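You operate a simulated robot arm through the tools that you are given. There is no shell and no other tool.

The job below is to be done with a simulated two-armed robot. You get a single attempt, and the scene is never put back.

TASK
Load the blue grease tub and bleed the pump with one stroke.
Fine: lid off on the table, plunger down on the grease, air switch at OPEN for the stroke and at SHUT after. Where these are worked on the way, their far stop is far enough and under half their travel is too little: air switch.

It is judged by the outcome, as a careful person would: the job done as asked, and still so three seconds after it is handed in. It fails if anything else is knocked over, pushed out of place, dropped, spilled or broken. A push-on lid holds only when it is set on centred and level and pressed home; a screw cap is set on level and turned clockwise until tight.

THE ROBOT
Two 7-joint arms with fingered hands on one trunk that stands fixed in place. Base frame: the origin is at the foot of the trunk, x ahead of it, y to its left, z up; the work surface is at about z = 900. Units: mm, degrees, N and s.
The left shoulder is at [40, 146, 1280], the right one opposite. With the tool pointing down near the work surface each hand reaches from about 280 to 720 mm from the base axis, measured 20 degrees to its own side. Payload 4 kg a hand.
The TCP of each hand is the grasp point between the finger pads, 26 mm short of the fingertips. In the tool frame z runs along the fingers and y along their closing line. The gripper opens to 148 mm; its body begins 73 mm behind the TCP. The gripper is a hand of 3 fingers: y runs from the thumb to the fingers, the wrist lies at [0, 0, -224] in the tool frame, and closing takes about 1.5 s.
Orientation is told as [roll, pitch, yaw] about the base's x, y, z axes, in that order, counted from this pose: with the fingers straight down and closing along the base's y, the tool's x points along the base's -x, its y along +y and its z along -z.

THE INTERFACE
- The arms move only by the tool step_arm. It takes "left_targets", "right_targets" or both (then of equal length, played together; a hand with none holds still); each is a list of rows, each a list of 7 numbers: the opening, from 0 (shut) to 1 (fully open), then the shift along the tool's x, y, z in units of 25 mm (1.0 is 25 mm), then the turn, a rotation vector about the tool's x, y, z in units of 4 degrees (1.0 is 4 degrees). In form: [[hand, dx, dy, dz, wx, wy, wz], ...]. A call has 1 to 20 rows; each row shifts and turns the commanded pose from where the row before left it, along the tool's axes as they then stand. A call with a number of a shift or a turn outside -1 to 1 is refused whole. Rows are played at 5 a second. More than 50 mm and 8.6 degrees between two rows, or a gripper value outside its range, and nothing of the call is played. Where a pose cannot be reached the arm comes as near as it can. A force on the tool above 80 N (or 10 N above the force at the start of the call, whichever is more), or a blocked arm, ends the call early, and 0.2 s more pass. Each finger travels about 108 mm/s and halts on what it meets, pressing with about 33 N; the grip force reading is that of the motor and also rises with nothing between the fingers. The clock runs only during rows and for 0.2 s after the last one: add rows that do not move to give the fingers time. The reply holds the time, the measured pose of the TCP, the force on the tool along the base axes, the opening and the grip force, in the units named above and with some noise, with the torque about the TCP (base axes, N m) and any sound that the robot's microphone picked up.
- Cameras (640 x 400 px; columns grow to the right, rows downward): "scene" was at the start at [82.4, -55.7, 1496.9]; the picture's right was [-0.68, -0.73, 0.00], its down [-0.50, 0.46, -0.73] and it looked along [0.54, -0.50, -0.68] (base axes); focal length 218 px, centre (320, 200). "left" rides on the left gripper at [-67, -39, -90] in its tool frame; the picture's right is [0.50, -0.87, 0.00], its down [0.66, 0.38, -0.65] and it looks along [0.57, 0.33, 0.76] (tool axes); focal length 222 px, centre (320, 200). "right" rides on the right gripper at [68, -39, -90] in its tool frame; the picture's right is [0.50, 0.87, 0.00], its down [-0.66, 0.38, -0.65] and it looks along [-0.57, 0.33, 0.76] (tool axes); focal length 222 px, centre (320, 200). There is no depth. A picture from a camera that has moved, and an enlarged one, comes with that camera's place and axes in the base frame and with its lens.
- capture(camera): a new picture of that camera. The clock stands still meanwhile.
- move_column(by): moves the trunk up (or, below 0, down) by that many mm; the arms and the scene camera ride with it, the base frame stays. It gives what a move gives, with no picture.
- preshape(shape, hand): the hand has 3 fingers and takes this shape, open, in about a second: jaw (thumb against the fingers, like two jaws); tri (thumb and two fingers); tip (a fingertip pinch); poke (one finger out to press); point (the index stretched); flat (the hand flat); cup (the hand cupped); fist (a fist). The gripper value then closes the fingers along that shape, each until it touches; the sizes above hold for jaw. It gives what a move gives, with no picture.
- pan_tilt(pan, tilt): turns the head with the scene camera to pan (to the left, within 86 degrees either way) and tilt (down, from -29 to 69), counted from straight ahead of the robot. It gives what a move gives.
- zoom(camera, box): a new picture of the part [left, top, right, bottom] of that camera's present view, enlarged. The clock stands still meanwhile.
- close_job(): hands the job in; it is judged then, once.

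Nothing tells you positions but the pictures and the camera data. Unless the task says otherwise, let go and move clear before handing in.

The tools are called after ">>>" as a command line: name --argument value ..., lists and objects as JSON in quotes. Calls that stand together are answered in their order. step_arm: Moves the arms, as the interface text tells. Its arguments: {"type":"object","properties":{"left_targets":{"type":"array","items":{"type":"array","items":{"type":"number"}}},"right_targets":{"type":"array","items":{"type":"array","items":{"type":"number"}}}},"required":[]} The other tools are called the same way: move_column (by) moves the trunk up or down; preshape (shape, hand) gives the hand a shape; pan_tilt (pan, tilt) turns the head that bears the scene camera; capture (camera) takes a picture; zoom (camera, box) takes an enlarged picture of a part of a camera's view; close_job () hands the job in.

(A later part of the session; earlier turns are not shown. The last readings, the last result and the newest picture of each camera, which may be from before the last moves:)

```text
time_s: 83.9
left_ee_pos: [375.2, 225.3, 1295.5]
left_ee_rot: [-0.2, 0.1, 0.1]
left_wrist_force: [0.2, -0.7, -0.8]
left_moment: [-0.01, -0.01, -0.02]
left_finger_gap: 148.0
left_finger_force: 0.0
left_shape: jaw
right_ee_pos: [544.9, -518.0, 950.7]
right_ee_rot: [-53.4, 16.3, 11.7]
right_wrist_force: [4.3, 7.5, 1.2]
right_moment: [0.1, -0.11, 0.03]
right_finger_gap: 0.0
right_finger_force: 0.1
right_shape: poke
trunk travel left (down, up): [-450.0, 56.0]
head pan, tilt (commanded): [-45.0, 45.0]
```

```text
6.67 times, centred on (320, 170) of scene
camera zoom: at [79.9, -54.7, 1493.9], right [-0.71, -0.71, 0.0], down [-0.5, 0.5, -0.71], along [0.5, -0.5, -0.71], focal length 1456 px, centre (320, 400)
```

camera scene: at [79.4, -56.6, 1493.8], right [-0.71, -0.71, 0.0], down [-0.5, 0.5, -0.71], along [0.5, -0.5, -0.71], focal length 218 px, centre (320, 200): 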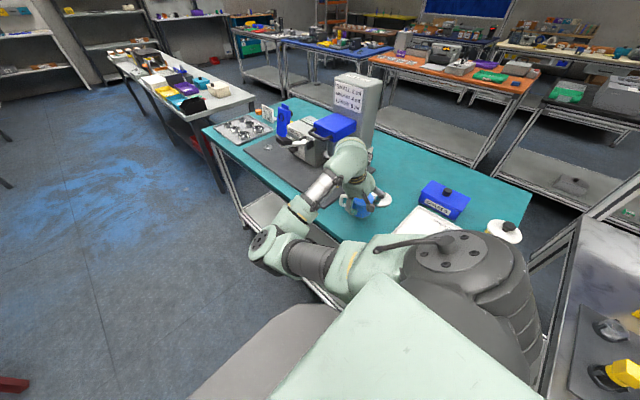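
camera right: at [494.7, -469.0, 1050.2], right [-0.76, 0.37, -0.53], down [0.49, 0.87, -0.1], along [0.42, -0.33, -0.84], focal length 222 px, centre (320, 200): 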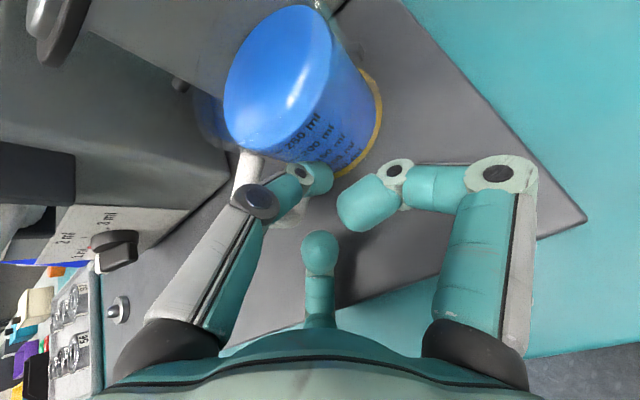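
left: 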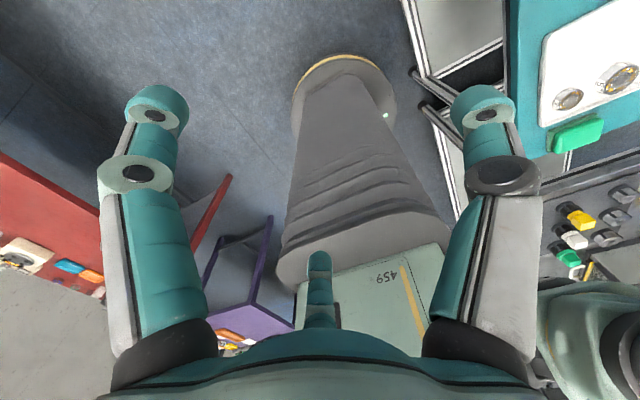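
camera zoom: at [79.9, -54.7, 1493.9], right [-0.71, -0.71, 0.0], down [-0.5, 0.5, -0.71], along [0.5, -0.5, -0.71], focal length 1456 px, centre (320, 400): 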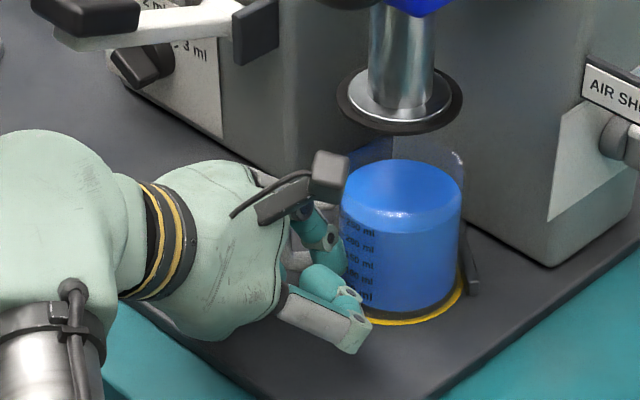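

The force shows the tub resting on the -x stop only. I'll back off 8 mm, shift the tip 14 mm toward -x and push again so that it slides across onto both stops.

>>> step_arm --right_targets '[[0, -0.0626, 0.172, -0.262, 0, 0, 0], [0, 0.526, 0.1915, 0, 0, 0, 0], [0, 0.047, -0.129, 0.197, 0, 0, 0], [0, 0, 0, 0, 0, 0, 0]]'

>>> step_arm --right_targets '[[0, 0.0157, -0.043, 0.0656, 0, 0, 0], [0, 0, 0, 0, 0, 0, 0]]'

>>> zoom --camera "scene" --box '[280, 140, 360, 200]'

```text
time_s: 84.9
left_ee_pos: [374.1, 226.8, 1295.7]
left_ee_rot: [-0.2, 0.2, 0.1]
left_wrist_force: [0.4, -0.4, -0.4]
left_moment: [0.01, 0.02, -0.01]
left_finger_gap: 147.9
left_finger_force: 0.1
left_shape: jaw
right_ee_pos: [531.5, -515.4, 951.2]
right_ee_rot: [-53.4, 16.3, 11.8]
right_wrist_force: [3.7, 11.3, 0.3]
right_moment: [0.14, -0.04, 0.03]
right_finger_gap: 0.0
right_finger_force: 0.0
right_shape: poke
trunk travel left (down, up): [-450.0, 56.0]
head pan, tilt (commanded): [-45.0, 45.0]
```

```text
time_s: 85.5
left_ee_pos: [374.2, 228.5, 1294.9]
left_ee_rot: [-0.3, 0.1, 0.1]
left_wrist_force: [-0.1, -0.1, 0.9]
left_moment: [0.0, -0.01, 0.02]
left_finger_gap: 147.8
left_finger_force: 0.1
left_shape: jaw
right_ee_pos: [532.8, -515.1, 952.2]
right_ee_rot: [-53.4, 16.2, 11.9]
right_wrist_force: [7.1, 19.9, 2.3]
right_moment: [0.24, -0.09, 0.06]
right_finger_gap: 0.0
right_finger_force: 0.0
right_shape: poke
trunk travel left (down, up): [-450.0, 56.0]
head pan, tilt (commanded): [-45.0, 45.0]
```

```text
6.67 times, centred on (320, 170) of scene
camera zoom: at [80.3, -51.9, 1493.9], right [-0.71, -0.71, 0.0], down [-0.5, 0.5, -0.71], along [0.5, -0.5, -0.71], focal length 1456 px, centre (320, 400)
```

zoom: 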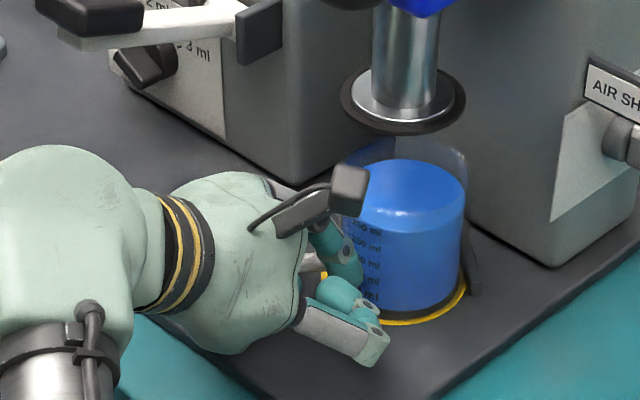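

Both stops now push back (about 20 N, mostly straight), so the tub is seated. I'll back the tip off and check the alignment under the follower.

>>> step_arm --right_targets '[[0, -0.0626, 0.172, -0.262, 0, 0, 0], [0, -0.0939, 0.258, -0.393, 0, 0, 0], [0, -0.0939, 0.258, -0.393, 0, 0, 0], [0, -0.156, 0.43, -0.656, 0, 0, 0], [0, -0.156, 0.43, -0.656, 0, 0, 0], [0, -0.156, 0.43, -0.656, 0, 0, 0], [0, 0, 0, 0, 0, 0, 0]]'

>>> capture --camera "right"

>>> zoom --camera "scene" --box '[280, 140, 360, 200]'

```text
time_s: 87.1
left_ee_pos: [374.6, 224.2, 1296.6]
left_ee_rot: [-0.1, 0.1, 0.0]
left_wrist_force: [0.0, 0.0, 0.2]
left_moment: [-0.02, 0.02, -0.04]
left_finger_gap: 148.0
left_finger_force: 0.0
left_shape: jaw
right_ee_pos: [530.2, -427.1, 947.7]
right_ee_rot: [-53.4, 16.2, 11.6]
right_wrist_force: [0.4, 0.7, 0.6]
right_moment: [0.01, 0.0, -0.01]
right_finger_gap: 0.1
right_finger_force: 0.1
right_shape: poke
trunk travel left (down, up): [-450.0, 56.0]
head pan, tilt (commanded): [-45.0, 45.0]
```

```text
taken
camera right: at [480.9, -386.5, 1048.8], right [-0.76, 0.37, -0.53], down [0.49, 0.87, -0.1], along [0.42, -0.33, -0.84], focal length 222 px, centre (320, 200)
```

right: 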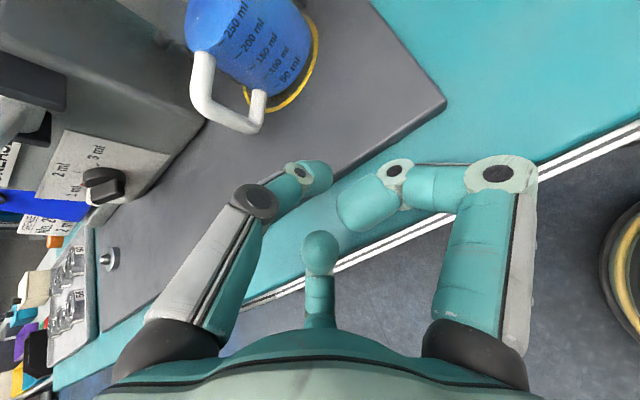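

```text
6.67 times, centred on (320, 170) of scene
camera zoom: at [79.3, -56.7, 1493.8], right [-0.71, -0.71, 0.0], down [-0.5, 0.5, -0.71], along [0.5, -0.5, -0.71], focal length 1456 px, centre (320, 400)
```

zoom: 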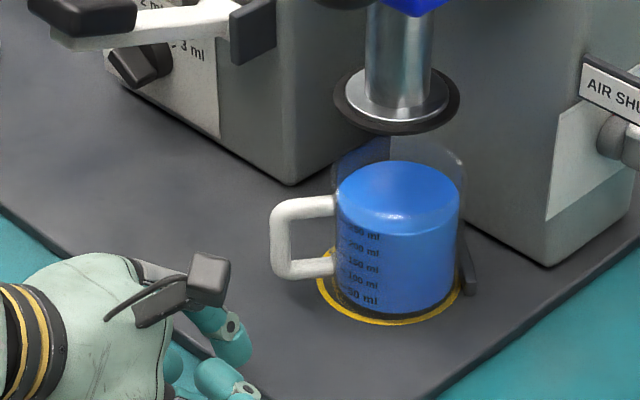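

The tub now sits slightly beyond the ring's centre: the stops look tangent to the ring while the tub is narrower. I'll measure the offset carefully with enlarged views before lowering anything onto it.

>>> zoom --camera "scene" --box '[312, 145, 352, 195]'

>>> zoom --camera "right" --box '[180, 0, 340, 130]'

```text
8.00 times, centred on (332, 170) of scene
camera zoom: at [79.3, -56.7, 1493.8], right [-0.71, -0.71, 0.0], down [-0.5, 0.5, -0.71], along [0.5, -0.5, -0.71], focal length 1748 px, centre (224, 440)
```

zoom: 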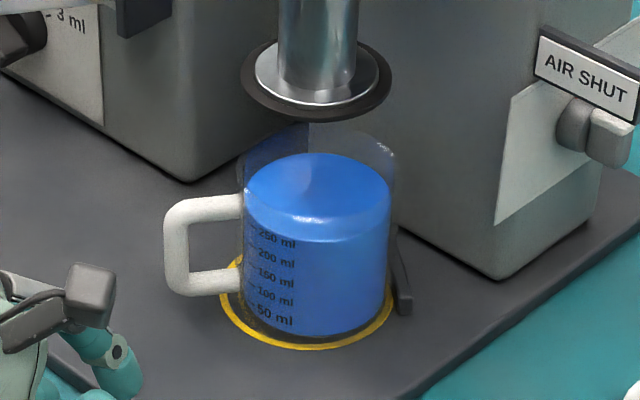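

```text
3.08 times, centred on (260, 65) of right
camera zoom: at [480.9, -386.5, 1048.8], right [-0.76, 0.37, -0.53], down [0.49, 0.87, -0.1], along [0.42, -0.33, -0.84], focal length 684 px, centre (505, 615)
```

zoom: 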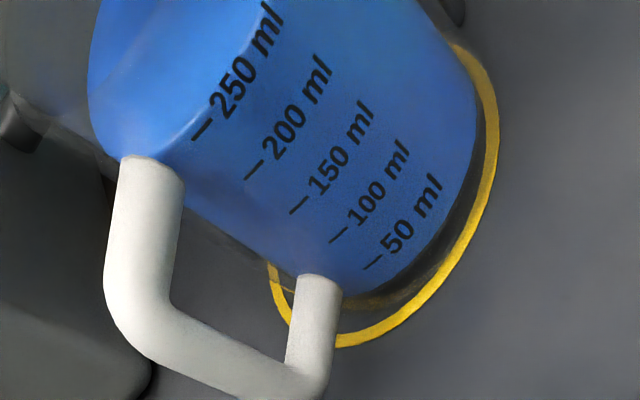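

The edges suggest an offset of a few millimetres, possibly with a slight lean, which I need to see from another side. I'll lift the hand away and bring its camera to a view straight along +x at the tub.

>>> step_arm --right_targets '[[0, 0.81, -0.586, -0.772, 0, 0, 0], [0, 0.81, -0.586, -0.772, 0, 0, 0], [0, 0.81, -0.586, -0.772, 0, 0, 0], [0, 0.81, -0.586, -0.772, 0, 0, 0], [0, 0.81, -0.586, -0.772, 0, 0, 0], [0, 0, 0, 0, 0, 0, 1], [0, 0, 0, 0, 0, 0, 1], [0, 0, 0, 0, 0, 0, 1], [0, 0, 0, 0, 0, 0, 1], [0, 0, 0, 0, 0, 0, 1]]'

>>> step_arm --right_targets '[[0, 0, 0, 0, -0.985, 0, 0], [0, 0, 0, 0, -0.985, 0, 0], [0, 0, 0, 0, -0.985, 0, 0], [0, 0, 0, 0, -0.985, 0, 0], [0, 0, 0, 0, -0.985, 0, 0], [0, 0, 0, 0, -0.985, 0, 0], [0, 0, 0, 0, -0.985, 0, 0], [0, 0, 0, 0, -0.985, 0, 0], [0, 0, 0, 0, -0.985, 0, 0], [0, 0, 0, 0, -0.985, 0, 0], [0, 0, 0, 0, -0.985, 0, 0], [0, 0, 0, 0, -0.985, 0, 0], [0, 0, 0, 0, -0.985, 0, 0], [0, 0, 0, 0, -0.985, 0, 0], [0, 0, 0, 0, 0, 0, 0]]'

>>> capture --camera "scene"

```text
time_s: 89.3
left_ee_pos: [373.9, 223.3, 1295.7]
left_ee_rot: [-0.1, 0.1, 0.1]
left_wrist_force: [0.0, 0.4, 0.2]
left_moment: [-0.02, 0.01, 0.02]
left_finger_gap: 148.3
left_finger_force: 0.0
left_shape: jaw
right_ee_pos: [458.0, -423.6, 1105.0]
right_ee_rot: [-56.2, -1.7, -2.1]
right_wrist_force: [0.5, -0.8, 0.4]
right_moment: [-0.04, -0.01, 0.0]
right_finger_gap: 0.3
right_finger_force: 0.1
right_shape: poke
trunk travel left (down, up): [-450.0, 56.0]
head pan, tilt (commanded): [-45.0, 45.0]
```

```text
time_s: 92.5
left_ee_pos: [374.3, 224.4, 1295.2]
left_ee_rot: [0.0, 0.1, 0.1]
left_wrist_force: [0.7, 0.1, -0.1]
left_moment: [0.04, 0.01, -0.03]
left_finger_gap: 147.8
left_finger_force: 0.0
left_shape: jaw
right_ee_pos: [459.8, -406.7, 1090.0]
right_ee_rot: [0.1, -0.1, -0.2]
right_wrist_force: [-1.1, -0.5, -1.0]
right_moment: [-0.01, 0.01, 0.0]
right_finger_gap: 0.0
right_finger_force: 0.1
right_shape: poke
trunk travel left (down, up): [-450.0, 56.0]
head pan, tilt (commanded): [-45.0, 45.0]
```

```text
taken
camera scene: at [79.3, -56.1, 1493.8], right [-0.71, -0.71, 0.0], down [-0.5, 0.5, -0.71], along [0.5, -0.5, -0.71], focal length 218 px, centre (320, 200)
```

scene: 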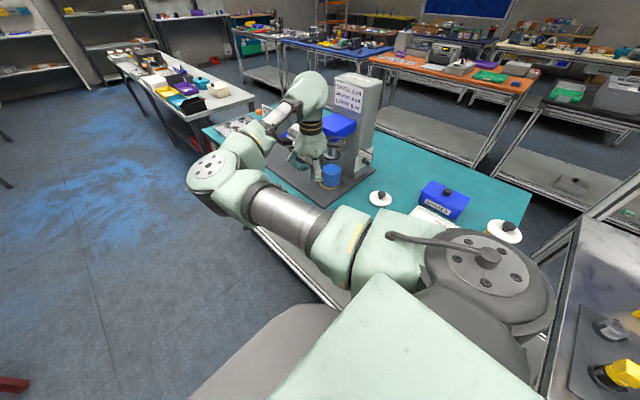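

The hand is vertical again and clear. I'll move it -x first, then -y to (370, -575), and turn it so its camera looks straight along +x at the tub.

>>> step_arm --right_targets '[[0, 0.9, 0, 0, 0, 0, 0], [0, 0.9, 0, 0, 0, 0, 0], [0, 0.9, 0, 0, 0, 0, 0], [0, 0.9, 0, 0, 0, 0, 0], [0, 0, -1, 0.1, 0, 0, 0], [0, 0, -1, 0.2, 0, 0, 0], [0, 0, -1, 0.3, 0, 0, 0], [0, 0, -1, 0.3, 0, 0, 0], [0, 0, -1, 0.3, 0, 0, 0], [0, 0, -1, 0.3, 0, 0, 0], [0, 0, -0.7, 0, 0, 0, 0.9375], [0, 0, 0, 0, 0, 0, 0.9375], [0, 0, 0, 0, 0, 0, 0.9375], [0, 0, 0, 0, 0, 0, 0.9375], [0, 0, 0, 0, 0, 0, 0.9375], [0, 0, 0, 0, 0, 0, 0.9375], [0, 0, 0, 0, 0, 0, 0.9375], [0, 0, 0, 0, 0, 0, 0.9375], [0, 0, 0, 0, 0, 0, 0]]'

>>> capture --camera "right"

>>> zoom --camera "right" --box '[240, 160, 400, 280]'

>>> zoom --camera "scene" --box '[312, 145, 352, 195]'

```text
time_s: 96.5
left_ee_pos: [373.9, 223.8, 1296.9]
left_ee_rot: [-0.1, 0.1, 0.1]
left_wrist_force: [-0.1, 0.2, 0.3]
left_moment: [-0.01, 0.02, 0.0]
left_finger_gap: 147.9
left_finger_force: 0.1
left_shape: jaw
right_ee_pos: [369.7, -573.5, 1051.8]
right_ee_rot: [0.1, 0.1, -30.2]
right_wrist_force: [0.0, 0.3, -1.0]
right_moment: [0.01, 0.02, -0.01]
right_finger_gap: 0.1
right_finger_force: 0.1
right_shape: poke
trunk travel left (down, up): [-450.0, 56.0]
head pan, tilt (commanded): [-45.0, 45.0]
```

```text
taken
camera right: at [292.2, -573.4, 1142.0], right [0.0, 1.0, 0.0], down [0.76, 0.0, 0.65], along [0.65, 0.0, -0.76], focal length 222 px, centre (320, 200)
```

right: 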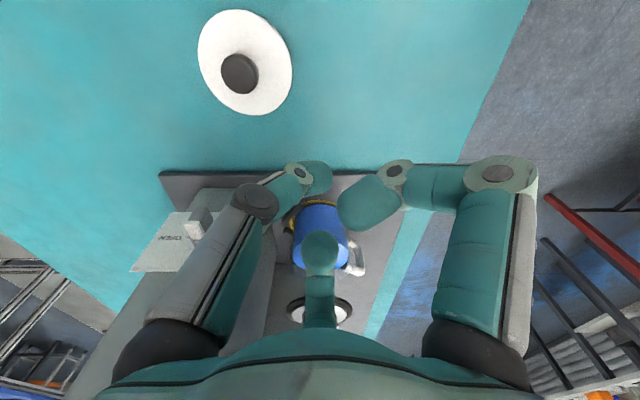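

```text
3.33 times, centred on (320, 220) of right
camera zoom: at [292.2, -573.4, 1142.0], right [0.0, 1.0, 0.0], down [0.76, 0.0, 0.65], along [0.65, 0.0, -0.76], focal length 740 px, centre (320, 133)
```

zoom: 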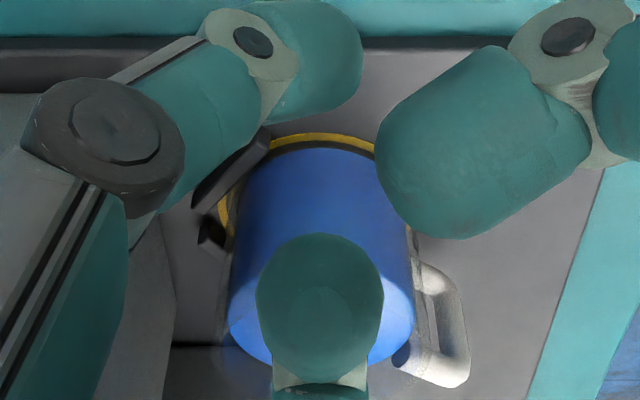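

```text
8.00 times, centred on (332, 170) of scene
camera zoom: at [79.3, -56.3, 1493.8], right [-0.71, -0.71, 0.0], down [-0.5, 0.5, -0.71], along [0.5, -0.5, -0.71], focal length 1748 px, centre (224, 440)
```

zoom: 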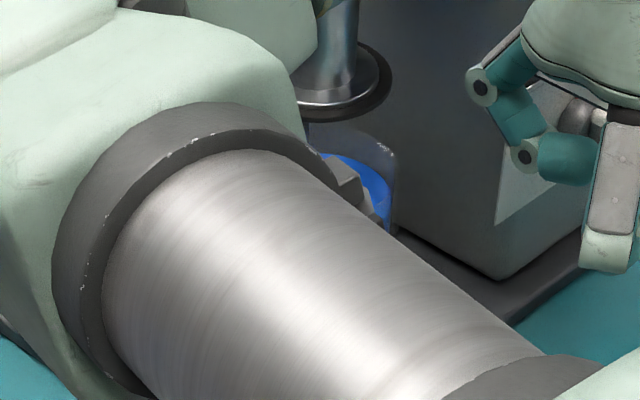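

The curled fingers hide the tub here. I'll shift 45 mm +y and open the hand so its camera gets a free view.

>>> step_arm --right_targets '[[0, 0.45, 0.78, 0, 0, 0, 0], [0, 0.45, 0.78, 0, 0, 0, 0], [0, 0, 0, 0, 0, 0, 0]]'

>>> preshape --shape "jaw" --hand "right"

>>> capture --camera "right"

>>> zoom --camera "right" --box '[220, 160, 380, 280]'

```text
time_s: 97.3
left_ee_pos: [373.8, 223.3, 1296.8]
left_ee_rot: [0.0, 0.0, 0.1]
left_wrist_force: [-0.5, 0.8, 0.4]
left_moment: [0.01, 0.01, 0.02]
left_finger_gap: 147.9
left_finger_force: 0.1
left_shape: jaw
right_ee_pos: [370.0, -529.8, 1051.3]
right_ee_rot: [0.3, 0.0, -30.2]
right_wrist_force: [0.5, -0.7, 0.2]
right_moment: [0.0, -0.02, -0.03]
right_finger_gap: 0.2
right_finger_force: 0.0
right_shape: poke
trunk travel left (down, up): [-450.0, 56.0]
head pan, tilt (commanded): [-45.0, 45.0]
```

```text
time_s: 98.2
left_ee_pos: [374.5, 224.1, 1295.7]
left_ee_rot: [-0.1, 0.0, 0.2]
left_wrist_force: [0.3, 0.0, -0.3]
left_moment: [0.0, -0.01, 0.0]
left_finger_gap: 148.0
left_finger_force: 0.0
left_shape: jaw
right_ee_pos: [369.8, -529.4, 1051.7]
right_ee_rot: [0.1, -0.1, -30.2]
right_wrist_force: [0.2, 0.1, -0.3]
right_moment: [0.0, 0.02, -0.03]
right_finger_gap: 147.8
right_finger_force: 0.0
right_shape: jaw
trunk travel left (down, up): [-450.0, 56.0]
head pan, tilt (commanded): [-45.0, 45.0]
```

```text
taken
camera right: at [293.6, -529.0, 1142.2], right [0.0, 1.0, 0.0], down [0.76, 0.0, 0.65], along [0.65, 0.0, -0.76], focal length 222 px, centre (320, 200)
```

right: 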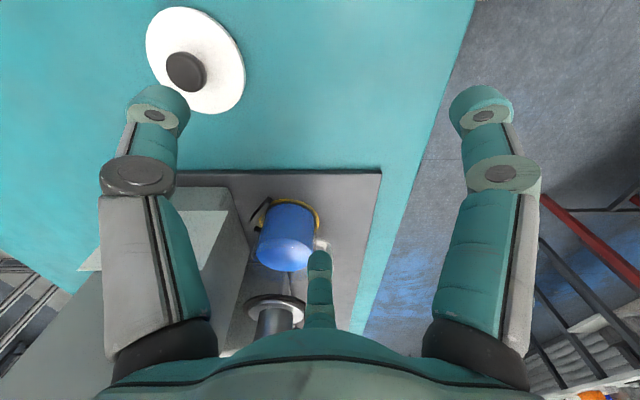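

```text
3.33 times, centred on (300, 220) of right
camera zoom: at [293.6, -529.0, 1142.2], right [0.0, 1.0, 0.0], down [0.76, 0.0, 0.65], along [0.65, 0.0, -0.76], focal length 740 px, centre (387, 133)
```

zoom: 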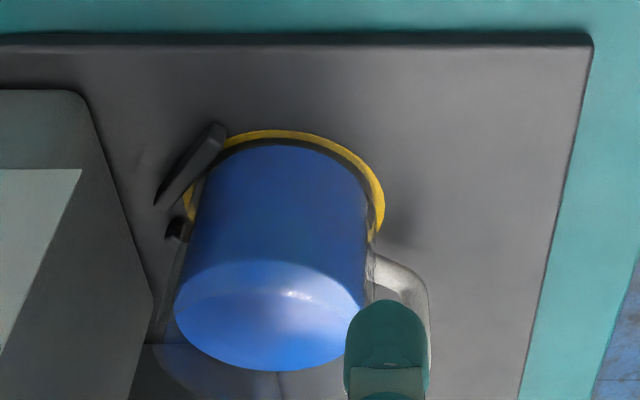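

From this side the tub is within about 2 mm of the ring centre in y. I'll enlarge more to measure edges and see whether it stands flat against the stops.

>>> zoom --camera "right" --box '[250, 190, 330, 240]'

>>> zoom --camera "right" --box '[230, 220, 330, 340]'

```text
8.00 times, centred on (290, 215) of right
camera zoom: at [293.6, -529.0, 1142.2], right [0.0, 1.0, 0.0], down [0.76, 0.0, 0.65], along [0.65, 0.0, -0.76], focal length 1777 px, centre (560, 80)
```

zoom: 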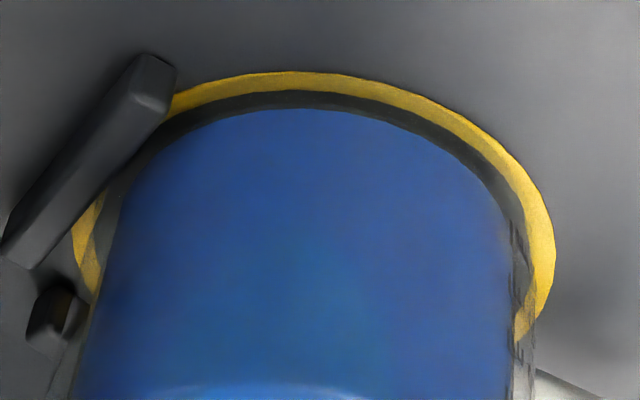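

```text
3.33 times, centred on (280, 280) of right
camera zoom: at [293.6, -529.0, 1142.2], right [0.0, 1.0, 0.0], down [0.76, 0.0, 0.65], along [0.65, 0.0, -0.76], focal length 740 px, centre (453, -67)
```

zoom: 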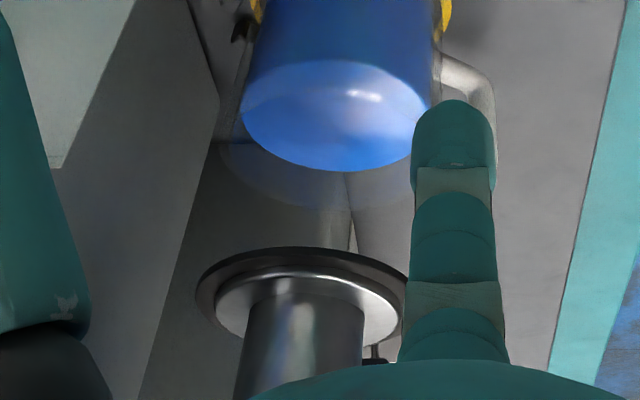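

The enlarged view settles it: the grease column is centred in the ring within about 1 mm and stands plumb, and the follower is above it within about 1 to 2 mm. Next is the plunger: I'll take the "poke" shape, rise, and lean the hand 15 degrees toward the robot.

>>> preshape --shape "poke" --hand "right"

>>> step_arm --right_targets '[[0, 0, 0, -1, 0, 0, 0], [0, 0, 0, -1, 0, 0, 0], [0, 0, 0, -1, 0, 0, 0], [0, 0, 0, -1, 0, 0, 0], [0, 0, 0, -1, 0, 0, 0], [0, 0, 0, -1, 0, 0, 0], [0, 0, 0, -1, 0, 0, 0], [0, 0, 0, -1, 0.172, -0.922, 0], [0, 0, 0, 0, 0.172, -0.922, 0], [0, 0, 0, 0, 0.172, -0.922, 0], [0, 0, 0, 0, 0.172, -0.922, 0], [0, 0, 0, 0, 0, 0, 0]]'

>>> capture --camera "right"

>>> capture --camera "scene"

```text
time_s: 99.1
left_ee_pos: [374.3, 224.8, 1296.5]
left_ee_rot: [0.0, 0.2, 0.1]
left_wrist_force: [-0.2, -0.5, -0.6]
left_moment: [-0.01, 0.03, 0.0]
left_finger_gap: 148.2
left_finger_force: 0.0
left_shape: jaw
right_ee_pos: [371.3, -528.4, 1052.2]
right_ee_rot: [0.1, 0.0, -30.1]
right_wrist_force: [-0.2, 0.1, -0.2]
right_moment: [-0.01, 0.05, 0.02]
right_finger_gap: 0.2
right_finger_force: 0.1
right_shape: poke
trunk travel left (down, up): [-450.0, 56.0]
head pan, tilt (commanded): [-45.0, 45.0]
```

```text
time_s: 101.7
left_ee_pos: [374.8, 223.5, 1296.3]
left_ee_rot: [-0.1, 0.1, 0.1]
left_wrist_force: [0.2, -0.7, 0.4]
left_moment: [0.0, -0.01, 0.0]
left_finger_gap: 148.0
left_finger_force: 0.0
left_shape: jaw
right_ee_pos: [369.8, -532.3, 1252.4]
right_ee_rot: [-2.7, -14.9, -29.8]
right_wrist_force: [-1.0, -0.6, 0.4]
right_moment: [0.0, 0.0, -0.02]
right_finger_gap: 0.0
right_finger_force: 0.2
right_shape: poke
trunk travel left (down, up): [-450.0, 56.0]
head pan, tilt (commanded): [-45.0, 45.0]
```

```text
taken
camera right: at [275.9, -516.7, 1324.1], right [0.02, 0.99, -0.17], down [0.61, 0.12, 0.78], along [0.79, -0.12, -0.6], focal length 222 px, centre (320, 200)
```

right: 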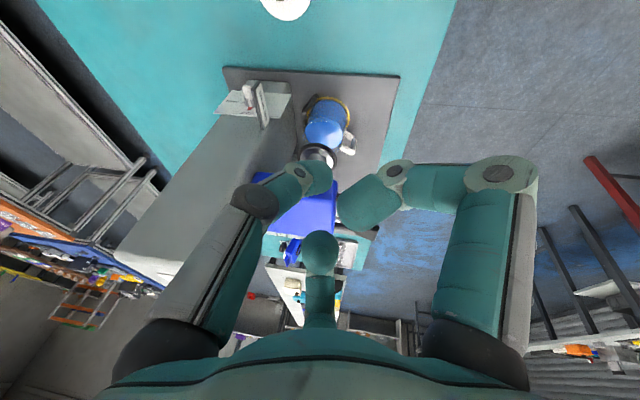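

```text
taken
camera scene: at [79.4, -56.4, 1493.8], right [-0.71, -0.71, 0.0], down [-0.5, 0.5, -0.71], along [0.5, -0.5, -0.71], focal length 218 px, centre (320, 200)
```

scene: 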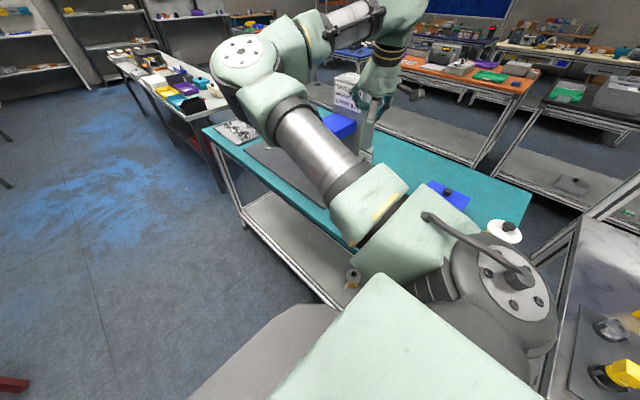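

The hand is high and the way to the block is free. I'll move the tip over the blue block, about 45 mm above it, near the rod axis.

>>> step_arm --right_targets '[[0, -0.827, 0.303, 0.277, 0, 0, 0], [0, -0.827, 0.303, 0.277, 0, 0, 0], [0, -0.827, 0.303, 0.277, 0, 0, 0], [0, -0.827, 0.303, 0.277, 0, 0, 0], [0, -0.827, 0.303, 0.277, 0, 0, 0], [0, -0.827, 0.303, 0.277, 0, 0, 0], [0, -0.827, 0.303, 0.277, 0, 0, 0], [0, 0, 0, 0, 0, 0, 0]]'

>>> capture --camera "right"

>>> zoom --camera "scene" --box '[260, 60, 420, 200]'

```text
time_s: 103.5
left_ee_pos: [374.2, 225.4, 1296.2]
left_ee_rot: [-0.1, -0.1, 0.1]
left_wrist_force: [-0.2, -0.4, -0.1]
left_moment: [-0.02, 0.01, 0.03]
left_finger_gap: 147.6
left_finger_force: 0.1
left_shape: jaw
right_ee_pos: [527.2, -563.4, 1240.4]
right_ee_rot: [-2.7, -14.7, -29.8]
right_wrist_force: [-0.2, -0.4, -0.5]
right_moment: [0.01, 0.02, 0.0]
right_finger_gap: 0.0
right_finger_force: 0.0
right_shape: poke
trunk travel left (down, up): [-450.0, 56.0]
head pan, tilt (commanded): [-45.0, 45.0]
```

```text
taken
camera right: at [433.6, -549.0, 1312.1], right [0.02, 0.99, -0.17], down [0.61, 0.12, 0.78], along [0.79, -0.12, -0.6], focal length 222 px, centre (320, 200)
```

right: 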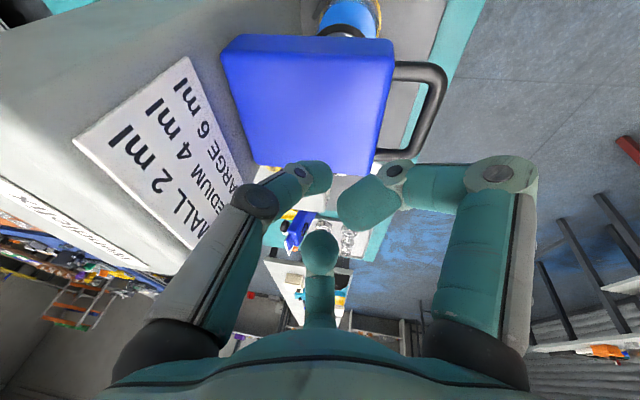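

```text
2.86 times, centred on (340, 130) of scene
camera zoom: at [79.1, -56.2, 1493.8], right [-0.71, -0.71, 0.0], down [-0.5, 0.5, -0.71], along [0.5, -0.5, -0.71], focal length 624 px, centre (263, 400)
```

zoom: 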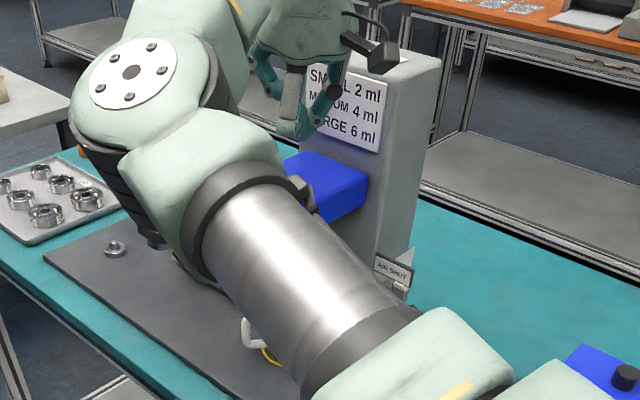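

The thumb tip is right above the block's top face, about 45 mm up. I'll lower it vertically and then feel for contact.

>>> step_arm --right_targets '[[0, 0.103, 0.018, 0.386, 0, 0, 0], [0, 0.103, 0.018, 0.386, 0, 0, 0], [0, 0.103, 0.018, 0.386, 0, 0, 0], [0, 0, 0, 0, 0, 0, 0]]'

>>> step_arm --right_targets '[[0, 0.0514, 0.0091, 0.193, 0, 0, 0], [0, 0.0514, 0.0091, 0.193, 0, 0, 0], [0, 0, 0, 0, 0, 0, 0]]'

>>> step_arm --right_targets '[[0, 0.0514, 0.0091, 0.193, 0, 0, 0], [0, 0.0514, 0.0091, 0.193, 0, 0, 0], [0, 0, 0, 0, 0, 0, 0]]'

>>> capture --camera "right"

```text
time_s: 104.5
left_ee_pos: [375.2, 224.4, 1295.0]
left_ee_rot: [-0.1, 0.0, 0.1]
left_wrist_force: [0.1, -0.3, 0.1]
left_moment: [-0.02, -0.01, 0.0]
left_finger_gap: 147.9
left_finger_force: 0.0
left_shape: jaw
right_ee_pos: [527.5, -562.5, 1210.1]
right_ee_rot: [-2.7, -14.7, -29.8]
right_wrist_force: [-0.9, 0.0, 0.5]
right_moment: [-0.01, 0.0, 0.04]
right_finger_gap: 0.1
right_finger_force: 0.0
right_shape: poke
trunk travel left (down, up): [-450.0, 56.0]
head pan, tilt (commanded): [-45.0, 45.0]
```

```text
time_s: 105.3
left_ee_pos: [374.1, 223.9, 1296.8]
left_ee_rot: [-0.2, 0.1, 0.0]
left_wrist_force: [0.6, 0.0, 0.1]
left_moment: [0.02, -0.04, -0.01]
left_finger_gap: 147.9
left_finger_force: 0.0
left_shape: jaw
right_ee_pos: [526.9, -561.1, 1201.6]
right_ee_rot: [-2.7, -14.7, -29.8]
right_wrist_force: [0.3, -0.3, 0.1]
right_moment: [-0.02, 0.0, 0.03]
right_finger_gap: 0.0
right_finger_force: 0.0
right_shape: poke
trunk travel left (down, up): [-450.0, 56.0]
head pan, tilt (commanded): [-45.0, 45.0]
```

```text
time_s: 106.1
left_ee_pos: [373.9, 224.5, 1297.7]
left_ee_rot: [-0.1, -0.1, 0.1]
left_wrist_force: [0.0, -0.1, -0.8]
left_moment: [0.01, 0.0, -0.03]
left_finger_gap: 147.9
left_finger_force: 0.0
left_shape: jaw
right_ee_pos: [527.0, -562.2, 1190.2]
right_ee_rot: [-2.8, -14.8, -29.9]
right_wrist_force: [-0.1, -0.3, 3.8]
right_moment: [-0.02, -0.03, 0.0]
right_finger_gap: 0.0
right_finger_force: 0.1
right_shape: poke
trunk travel left (down, up): [-450.0, 56.0]
head pan, tilt (commanded): [-45.0, 45.0]
```

```text
taken
camera right: at [432.9, -546.8, 1261.3], right [0.02, 0.99, -0.17], down [0.61, 0.12, 0.78], along [0.79, -0.12, -0.6], focal length 222 px, centre (320, 200)
```

right: 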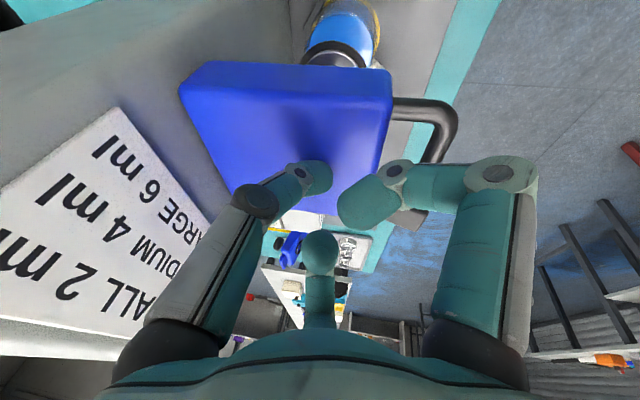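

The tip touched the block at TCP z 1191 (4 N). I'll push down 5 mm at a time and watch how the force behaves.

>>> step_arm --right_targets '[[0, 0.0514, 0.0091, 0.193, 0, 0, 0], [0, 0.0514, 0.0091, 0.193, 0, 0, 0], [0, 0, 0, 0, 0, 0, 0]]'

>>> step_arm --right_targets '[[0, 0.0514, 0.0091, 0.193, 0, 0, 0], [0, 0.0514, 0.0091, 0.193, 0, 0, 0], [0, 0, 0, 0, 0, 0, 0]]'

>>> capture --camera "right"

```text
time_s: 106.9
left_ee_pos: [373.1, 223.7, 1296.3]
left_ee_rot: [-0.1, 0.1, 0.2]
left_wrist_force: [-0.1, -0.2, -0.1]
left_moment: [0.01, 0.02, -0.02]
left_finger_gap: 147.8
left_finger_force: 0.1
left_shape: jaw
right_ee_pos: [527.7, -563.0, 1179.5]
right_ee_rot: [-2.7, -14.8, -29.8]
right_wrist_force: [-0.1, 0.1, -0.4]
right_moment: [-0.01, 0.01, -0.03]
right_finger_gap: 0.0
right_finger_force: 0.1
right_shape: poke
trunk travel left (down, up): [-450.0, 56.0]
head pan, tilt (commanded): [-45.0, 45.0]
```

```text
time_s: 107.7
left_ee_pos: [374.9, 223.4, 1295.9]
left_ee_rot: [-0.1, 0.1, 0.2]
left_wrist_force: [-0.4, -0.4, 0.0]
left_moment: [-0.01, 0.01, -0.01]
left_finger_gap: 148.0
left_finger_force: 0.0
left_shape: jaw
right_ee_pos: [527.5, -562.5, 1169.2]
right_ee_rot: [-2.7, -14.6, -29.8]
right_wrist_force: [0.2, 0.3, 0.4]
right_moment: [0.0, -0.03, 0.01]
right_finger_gap: 0.0
right_finger_force: 0.1
right_shape: poke
trunk travel left (down, up): [-450.0, 56.0]
head pan, tilt (commanded): [-45.0, 45.0]
```

```text
taken
camera right: at [433.9, -548.2, 1240.5], right [0.02, 0.99, -0.17], down [0.61, 0.12, 0.78], along [0.79, -0.12, -0.6], focal length 222 px, centre (320, 200)
```

right: 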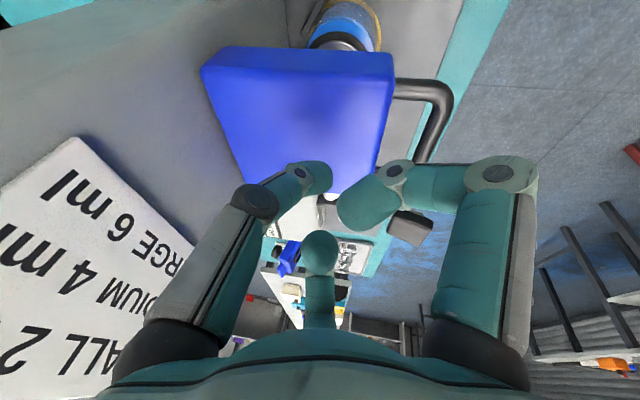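

The force fell to zero, so the plunger has moved ahead of the fingertip, perhaps sinking by itself. I'll look at where it is.

>>> capture --camera "scene"

>>> zoom --camera "scene" --box '[300, 80, 380, 190]'

>>> zoom --camera "right" --box '[190, 0, 470, 200]'

```text
taken
camera scene: at [79.2, -56.2, 1493.8], right [-0.71, -0.71, 0.0], down [-0.5, 0.5, -0.71], along [0.5, -0.5, -0.71], focal length 218 px, centre (320, 200)
```

scene: 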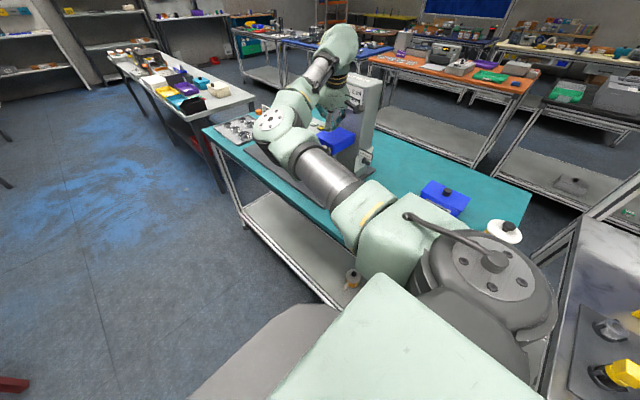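

```text
3.64 times, centred on (340, 135) of scene
camera zoom: at [79.2, -56.2, 1493.8], right [-0.71, -0.71, 0.0], down [-0.5, 0.5, -0.71], along [0.5, -0.5, -0.71], focal length 794 px, centre (247, 436)
```

zoom: 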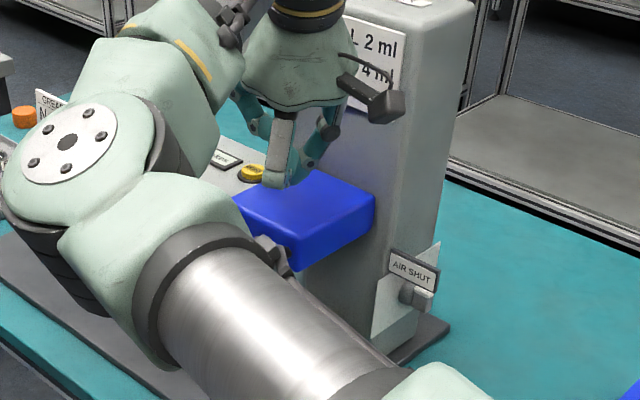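

```text
2.00 times, centred on (330, 100) of right
camera zoom: at [433.9, -548.2, 1240.5], right [0.02, 0.99, -0.17], down [0.61, 0.12, 0.78], along [0.79, -0.12, -0.6], focal length 444 px, centre (300, 400)
```

zoom: 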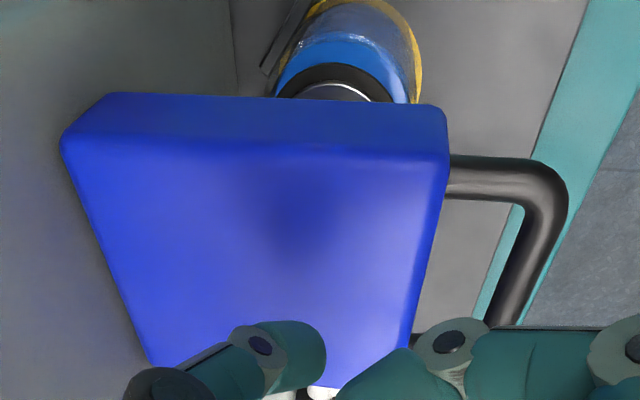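

The block has dropped about 40 mm on its own and the follower is inside the tub's clear rim. I'll wait a second and see whether it is still sinking.

>>> step_arm --right_targets '[[0, 0, 0, 0, 0, 0, 0], [0, 0, 0, 0, 0, 0, 0], [0, 0, 0, 0, 0, 0, 0], [0, 0, 0, 0, 0, 0, 0], [0, 0, 0, 0, 0, 0, 0]]'

>>> zoom --camera "right" --box '[190, 0, 470, 200]'

>>> zoom --camera "scene" --box '[300, 80, 380, 190]'

```text
time_s: 108.9
left_ee_pos: [374.3, 225.1, 1296.6]
left_ee_rot: [-0.1, 0.1, 0.2]
left_wrist_force: [0.3, -1.3, -0.5]
left_moment: [-0.03, -0.02, 0.05]
left_finger_gap: 148.0
left_finger_force: 0.1
left_shape: jaw
right_ee_pos: [527.6, -562.9, 1168.5]
right_ee_rot: [-2.7, -14.8, -29.8]
right_wrist_force: [-0.1, 0.6, 0.3]
right_moment: [-0.02, -0.01, 0.0]
right_finger_gap: 0.0
right_finger_force: 0.0
right_shape: poke
trunk travel left (down, up): [-450.0, 56.0]
head pan, tilt (commanded): [-45.0, 45.0]
```

```text
2.00 times, centred on (330, 100) of right
camera zoom: at [434.1, -548.2, 1240.5], right [0.02, 0.99, -0.17], down [0.61, 0.12, 0.78], along [0.79, -0.12, -0.6], focal length 444 px, centre (300, 400)
```

zoom: 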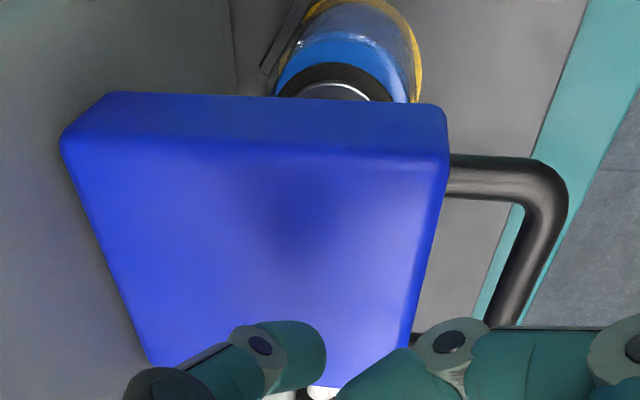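

```text
3.64 times, centred on (340, 135) of scene
camera zoom: at [79.3, -56.3, 1493.8], right [-0.71, -0.71, 0.0], down [-0.5, 0.5, -0.71], along [0.5, -0.5, -0.71], focal length 794 px, centre (247, 436)
```

zoom: 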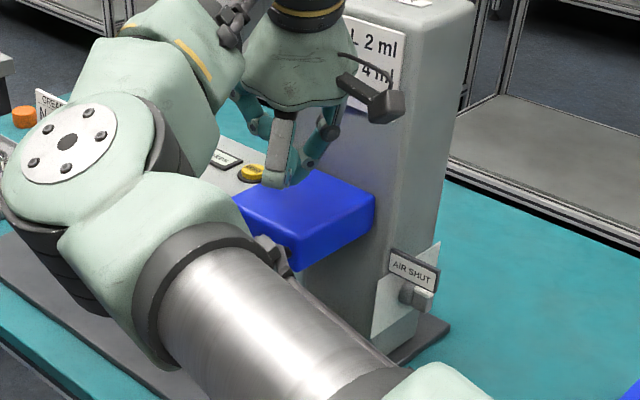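

It has come to rest after dropping roughly 48 mm, and I must check whether the follower lies on the grease or caught on the rim. I'll withdraw the hand up and back for a side view.

>>> step_arm --right_targets '[[0, -0.206, -0.036, -0.772, 0, 0, 0], [0, -0.206, -0.036, -0.772, 0, 0, 0], [0, -0.206, -0.036, -0.772, 0, 0, 0], [0, 0.845, -0.3, -0.211, 0, 0, 0], [0, 0.845, -0.3, -0.211, 0, 0, 0], [0, 0.845, -0.3, -0.211, 0, 0, 0], [0, 0.845, -0.3, -0.211, 0, 0, 0], [0, 0.845, -0.3, -0.211, 0, 0, 0], [0, 0.845, -0.3, -0.211, 0, 0, 0], [0, 0.845, -0.3, -0.211, 0, 0, 0], [0, 0.247, 0.0437, 0.927, 0, 0, 0], [0, 0.247, 0.0437, 0.927, 0, 0, 0], [0, 0.247, 0.0437, 0.927, 0, 0, 0], [0, 0.247, 0.0437, 0.927, 0, 0, 0], [0, 0.247, 0.0437, 0.927, 0, 0, 0], [0, 0, 0, 0, 0, 0, 0]]'

>>> capture --camera "right"

>>> zoom --camera "right" --box '[260, 60, 400, 180]'

>>> capture --camera "scene"

```text
time_s: 112.3
left_ee_pos: [374.6, 224.4, 1295.8]
left_ee_rot: [-0.1, 0.0, 0.0]
left_wrist_force: [-0.5, -0.4, -0.7]
left_moment: [0.03, 0.02, -0.03]
left_finger_gap: 148.1
left_finger_force: 0.1
left_shape: jaw
right_ee_pos: [369.4, -528.9, 1110.5]
right_ee_rot: [-2.7, -14.9, -29.7]
right_wrist_force: [0.1, 0.1, 0.8]
right_moment: [0.02, -0.01, 0.0]
right_finger_gap: 0.0
right_finger_force: 0.1
right_shape: poke
trunk travel left (down, up): [-450.0, 56.0]
head pan, tilt (commanded): [-45.0, 45.0]
```

```text
taken
camera right: at [276.7, -514.1, 1181.4], right [0.02, 0.99, -0.17], down [0.61, 0.12, 0.78], along [0.79, -0.12, -0.6], focal length 222 px, centre (320, 200)
```

right: 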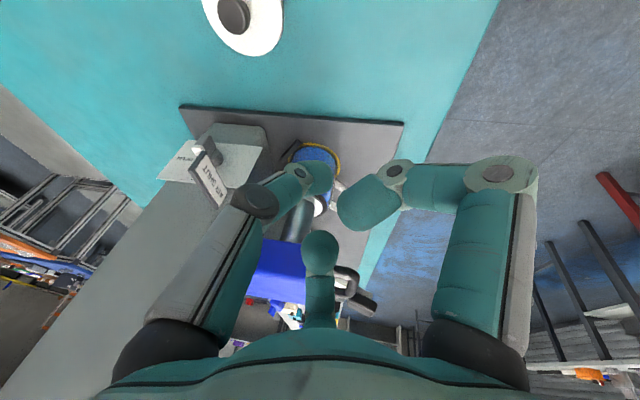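

```text
3.33 times, centred on (330, 120) of right
camera zoom: at [276.7, -514.1, 1181.4], right [0.02, 0.99, -0.17], down [0.61, 0.12, 0.78], along [0.79, -0.12, -0.6], focal length 740 px, centre (287, 467)
```

zoom: 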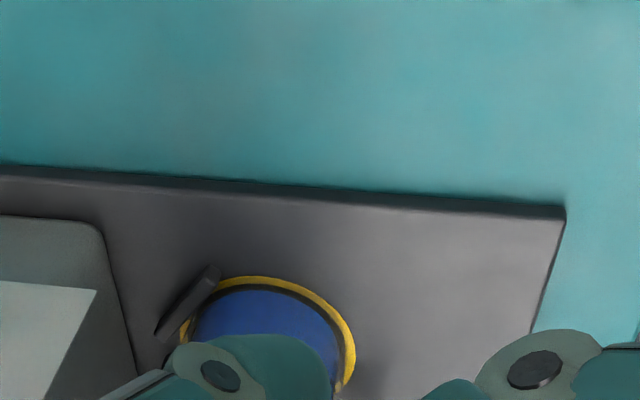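

```text
taken
camera scene: at [78.9, -56.2, 1493.9], right [-0.71, -0.71, 0.0], down [-0.5, 0.5, -0.71], along [0.5, -0.5, -0.71], focal length 218 px, centre (320, 200)
```

scene: 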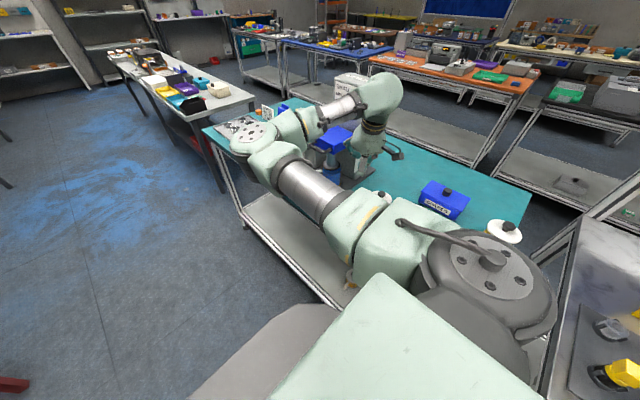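

The thumb hides the tub in this view; the head camera may see it past the arm. I'll zoom there and shift the hand a bit for another view.

>>> zoom --camera "scene" --box '[310, 115, 380, 195]'

>>> step_arm --right_targets '[[0, 0.45, 0.8, 0, 0, 0, 0], [0, 0.45, 0.8, 0, 0, 0, 0], [0, 0, 0, 0, 0, 0, 0]]'

>>> zoom --camera "right" --box '[220, 80, 360, 220]'

>>> zoom --camera "scene" --box '[310, 115, 380, 195]'

```text
5.00 times, centred on (345, 155) of scene
camera zoom: at [78.9, -56.2, 1493.9], right [-0.71, -0.71, 0.0], down [-0.5, 0.5, -0.71], along [0.5, -0.5, -0.71], focal length 1092 px, centre (195, 425)
```

zoom: 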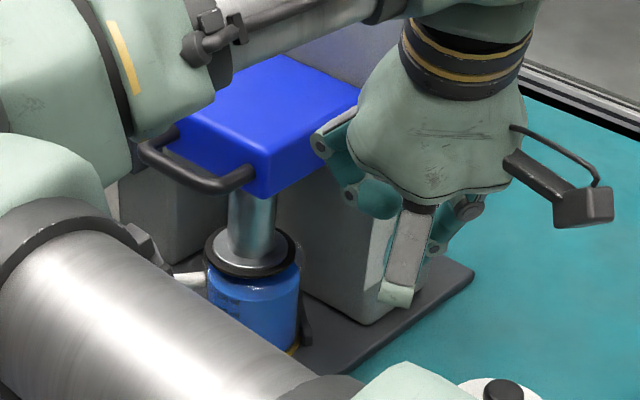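

```text
time_s: 113.1
left_ee_pos: [374.8, 223.0, 1297.2]
left_ee_rot: [-0.1, 0.0, 0.2]
left_wrist_force: [-0.5, -0.5, -0.5]
left_moment: [0.02, 0.0, 0.0]
left_finger_gap: 147.7
left_finger_force: 0.0
left_shape: jaw
right_ee_pos: [370.4, -484.4, 1101.7]
right_ee_rot: [-2.6, -14.8, -29.8]
right_wrist_force: [-0.2, 0.3, 0.6]
right_moment: [-0.02, 0.0, 0.01]
right_finger_gap: 0.3
right_finger_force: 0.1
right_shape: poke
trunk travel left (down, up): [-450.0, 56.0]
head pan, tilt (commanded): [-45.0, 45.0]
```

```text
2.86 times, centred on (290, 150) of right
camera zoom: at [277.3, -470.5, 1173.6], right [0.02, 0.99, -0.17], down [0.61, 0.12, 0.78], along [0.79, -0.12, -0.6], focal length 635 px, centre (406, 343)
```

zoom: 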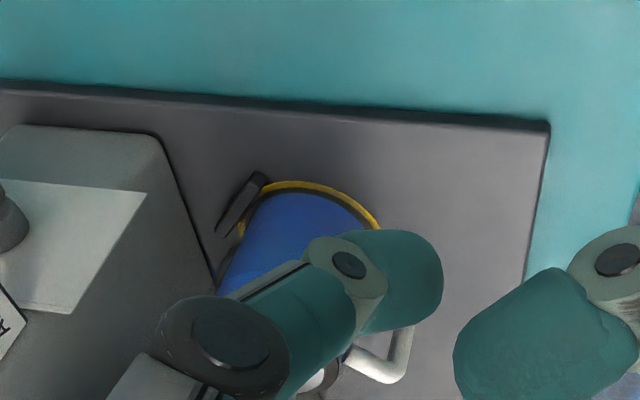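

```text
5.00 times, centred on (345, 155) of scene
camera zoom: at [79.2, -57.2, 1493.8], right [-0.71, -0.71, 0.0], down [-0.5, 0.5, -0.71], along [0.5, -0.5, -0.71], focal length 1092 px, centre (195, 425)
```

zoom: 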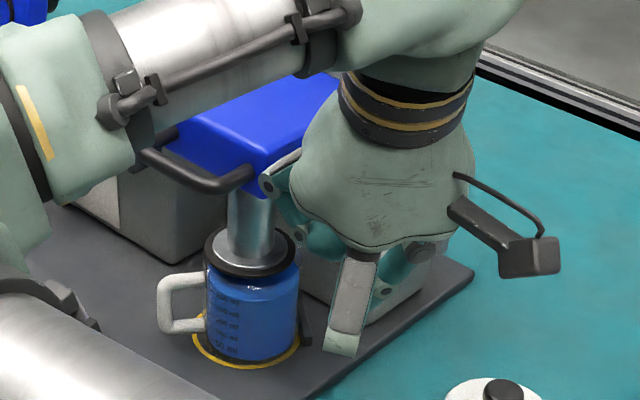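

In this view the follower's black disc meets the blue grease directly, with no clear band between them, which suggests it lies on the grease. I'll enlarge to be sure.

>>> zoom --camera "scene" --box '[312, 150, 352, 185]'

```text
11.43 times, centred on (332, 168) of scene
camera zoom: at [79.2, -57.2, 1493.8], right [-0.71, -0.71, 0.0], down [-0.5, 0.5, -0.71], along [0.5, -0.5, -0.71], focal length 2497 px, centre (183, 571)
```

zoom: 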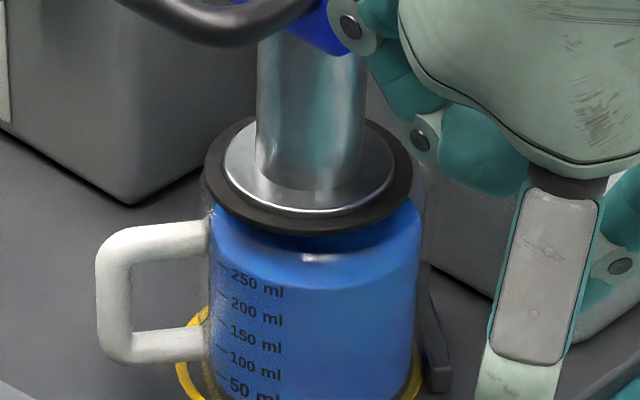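

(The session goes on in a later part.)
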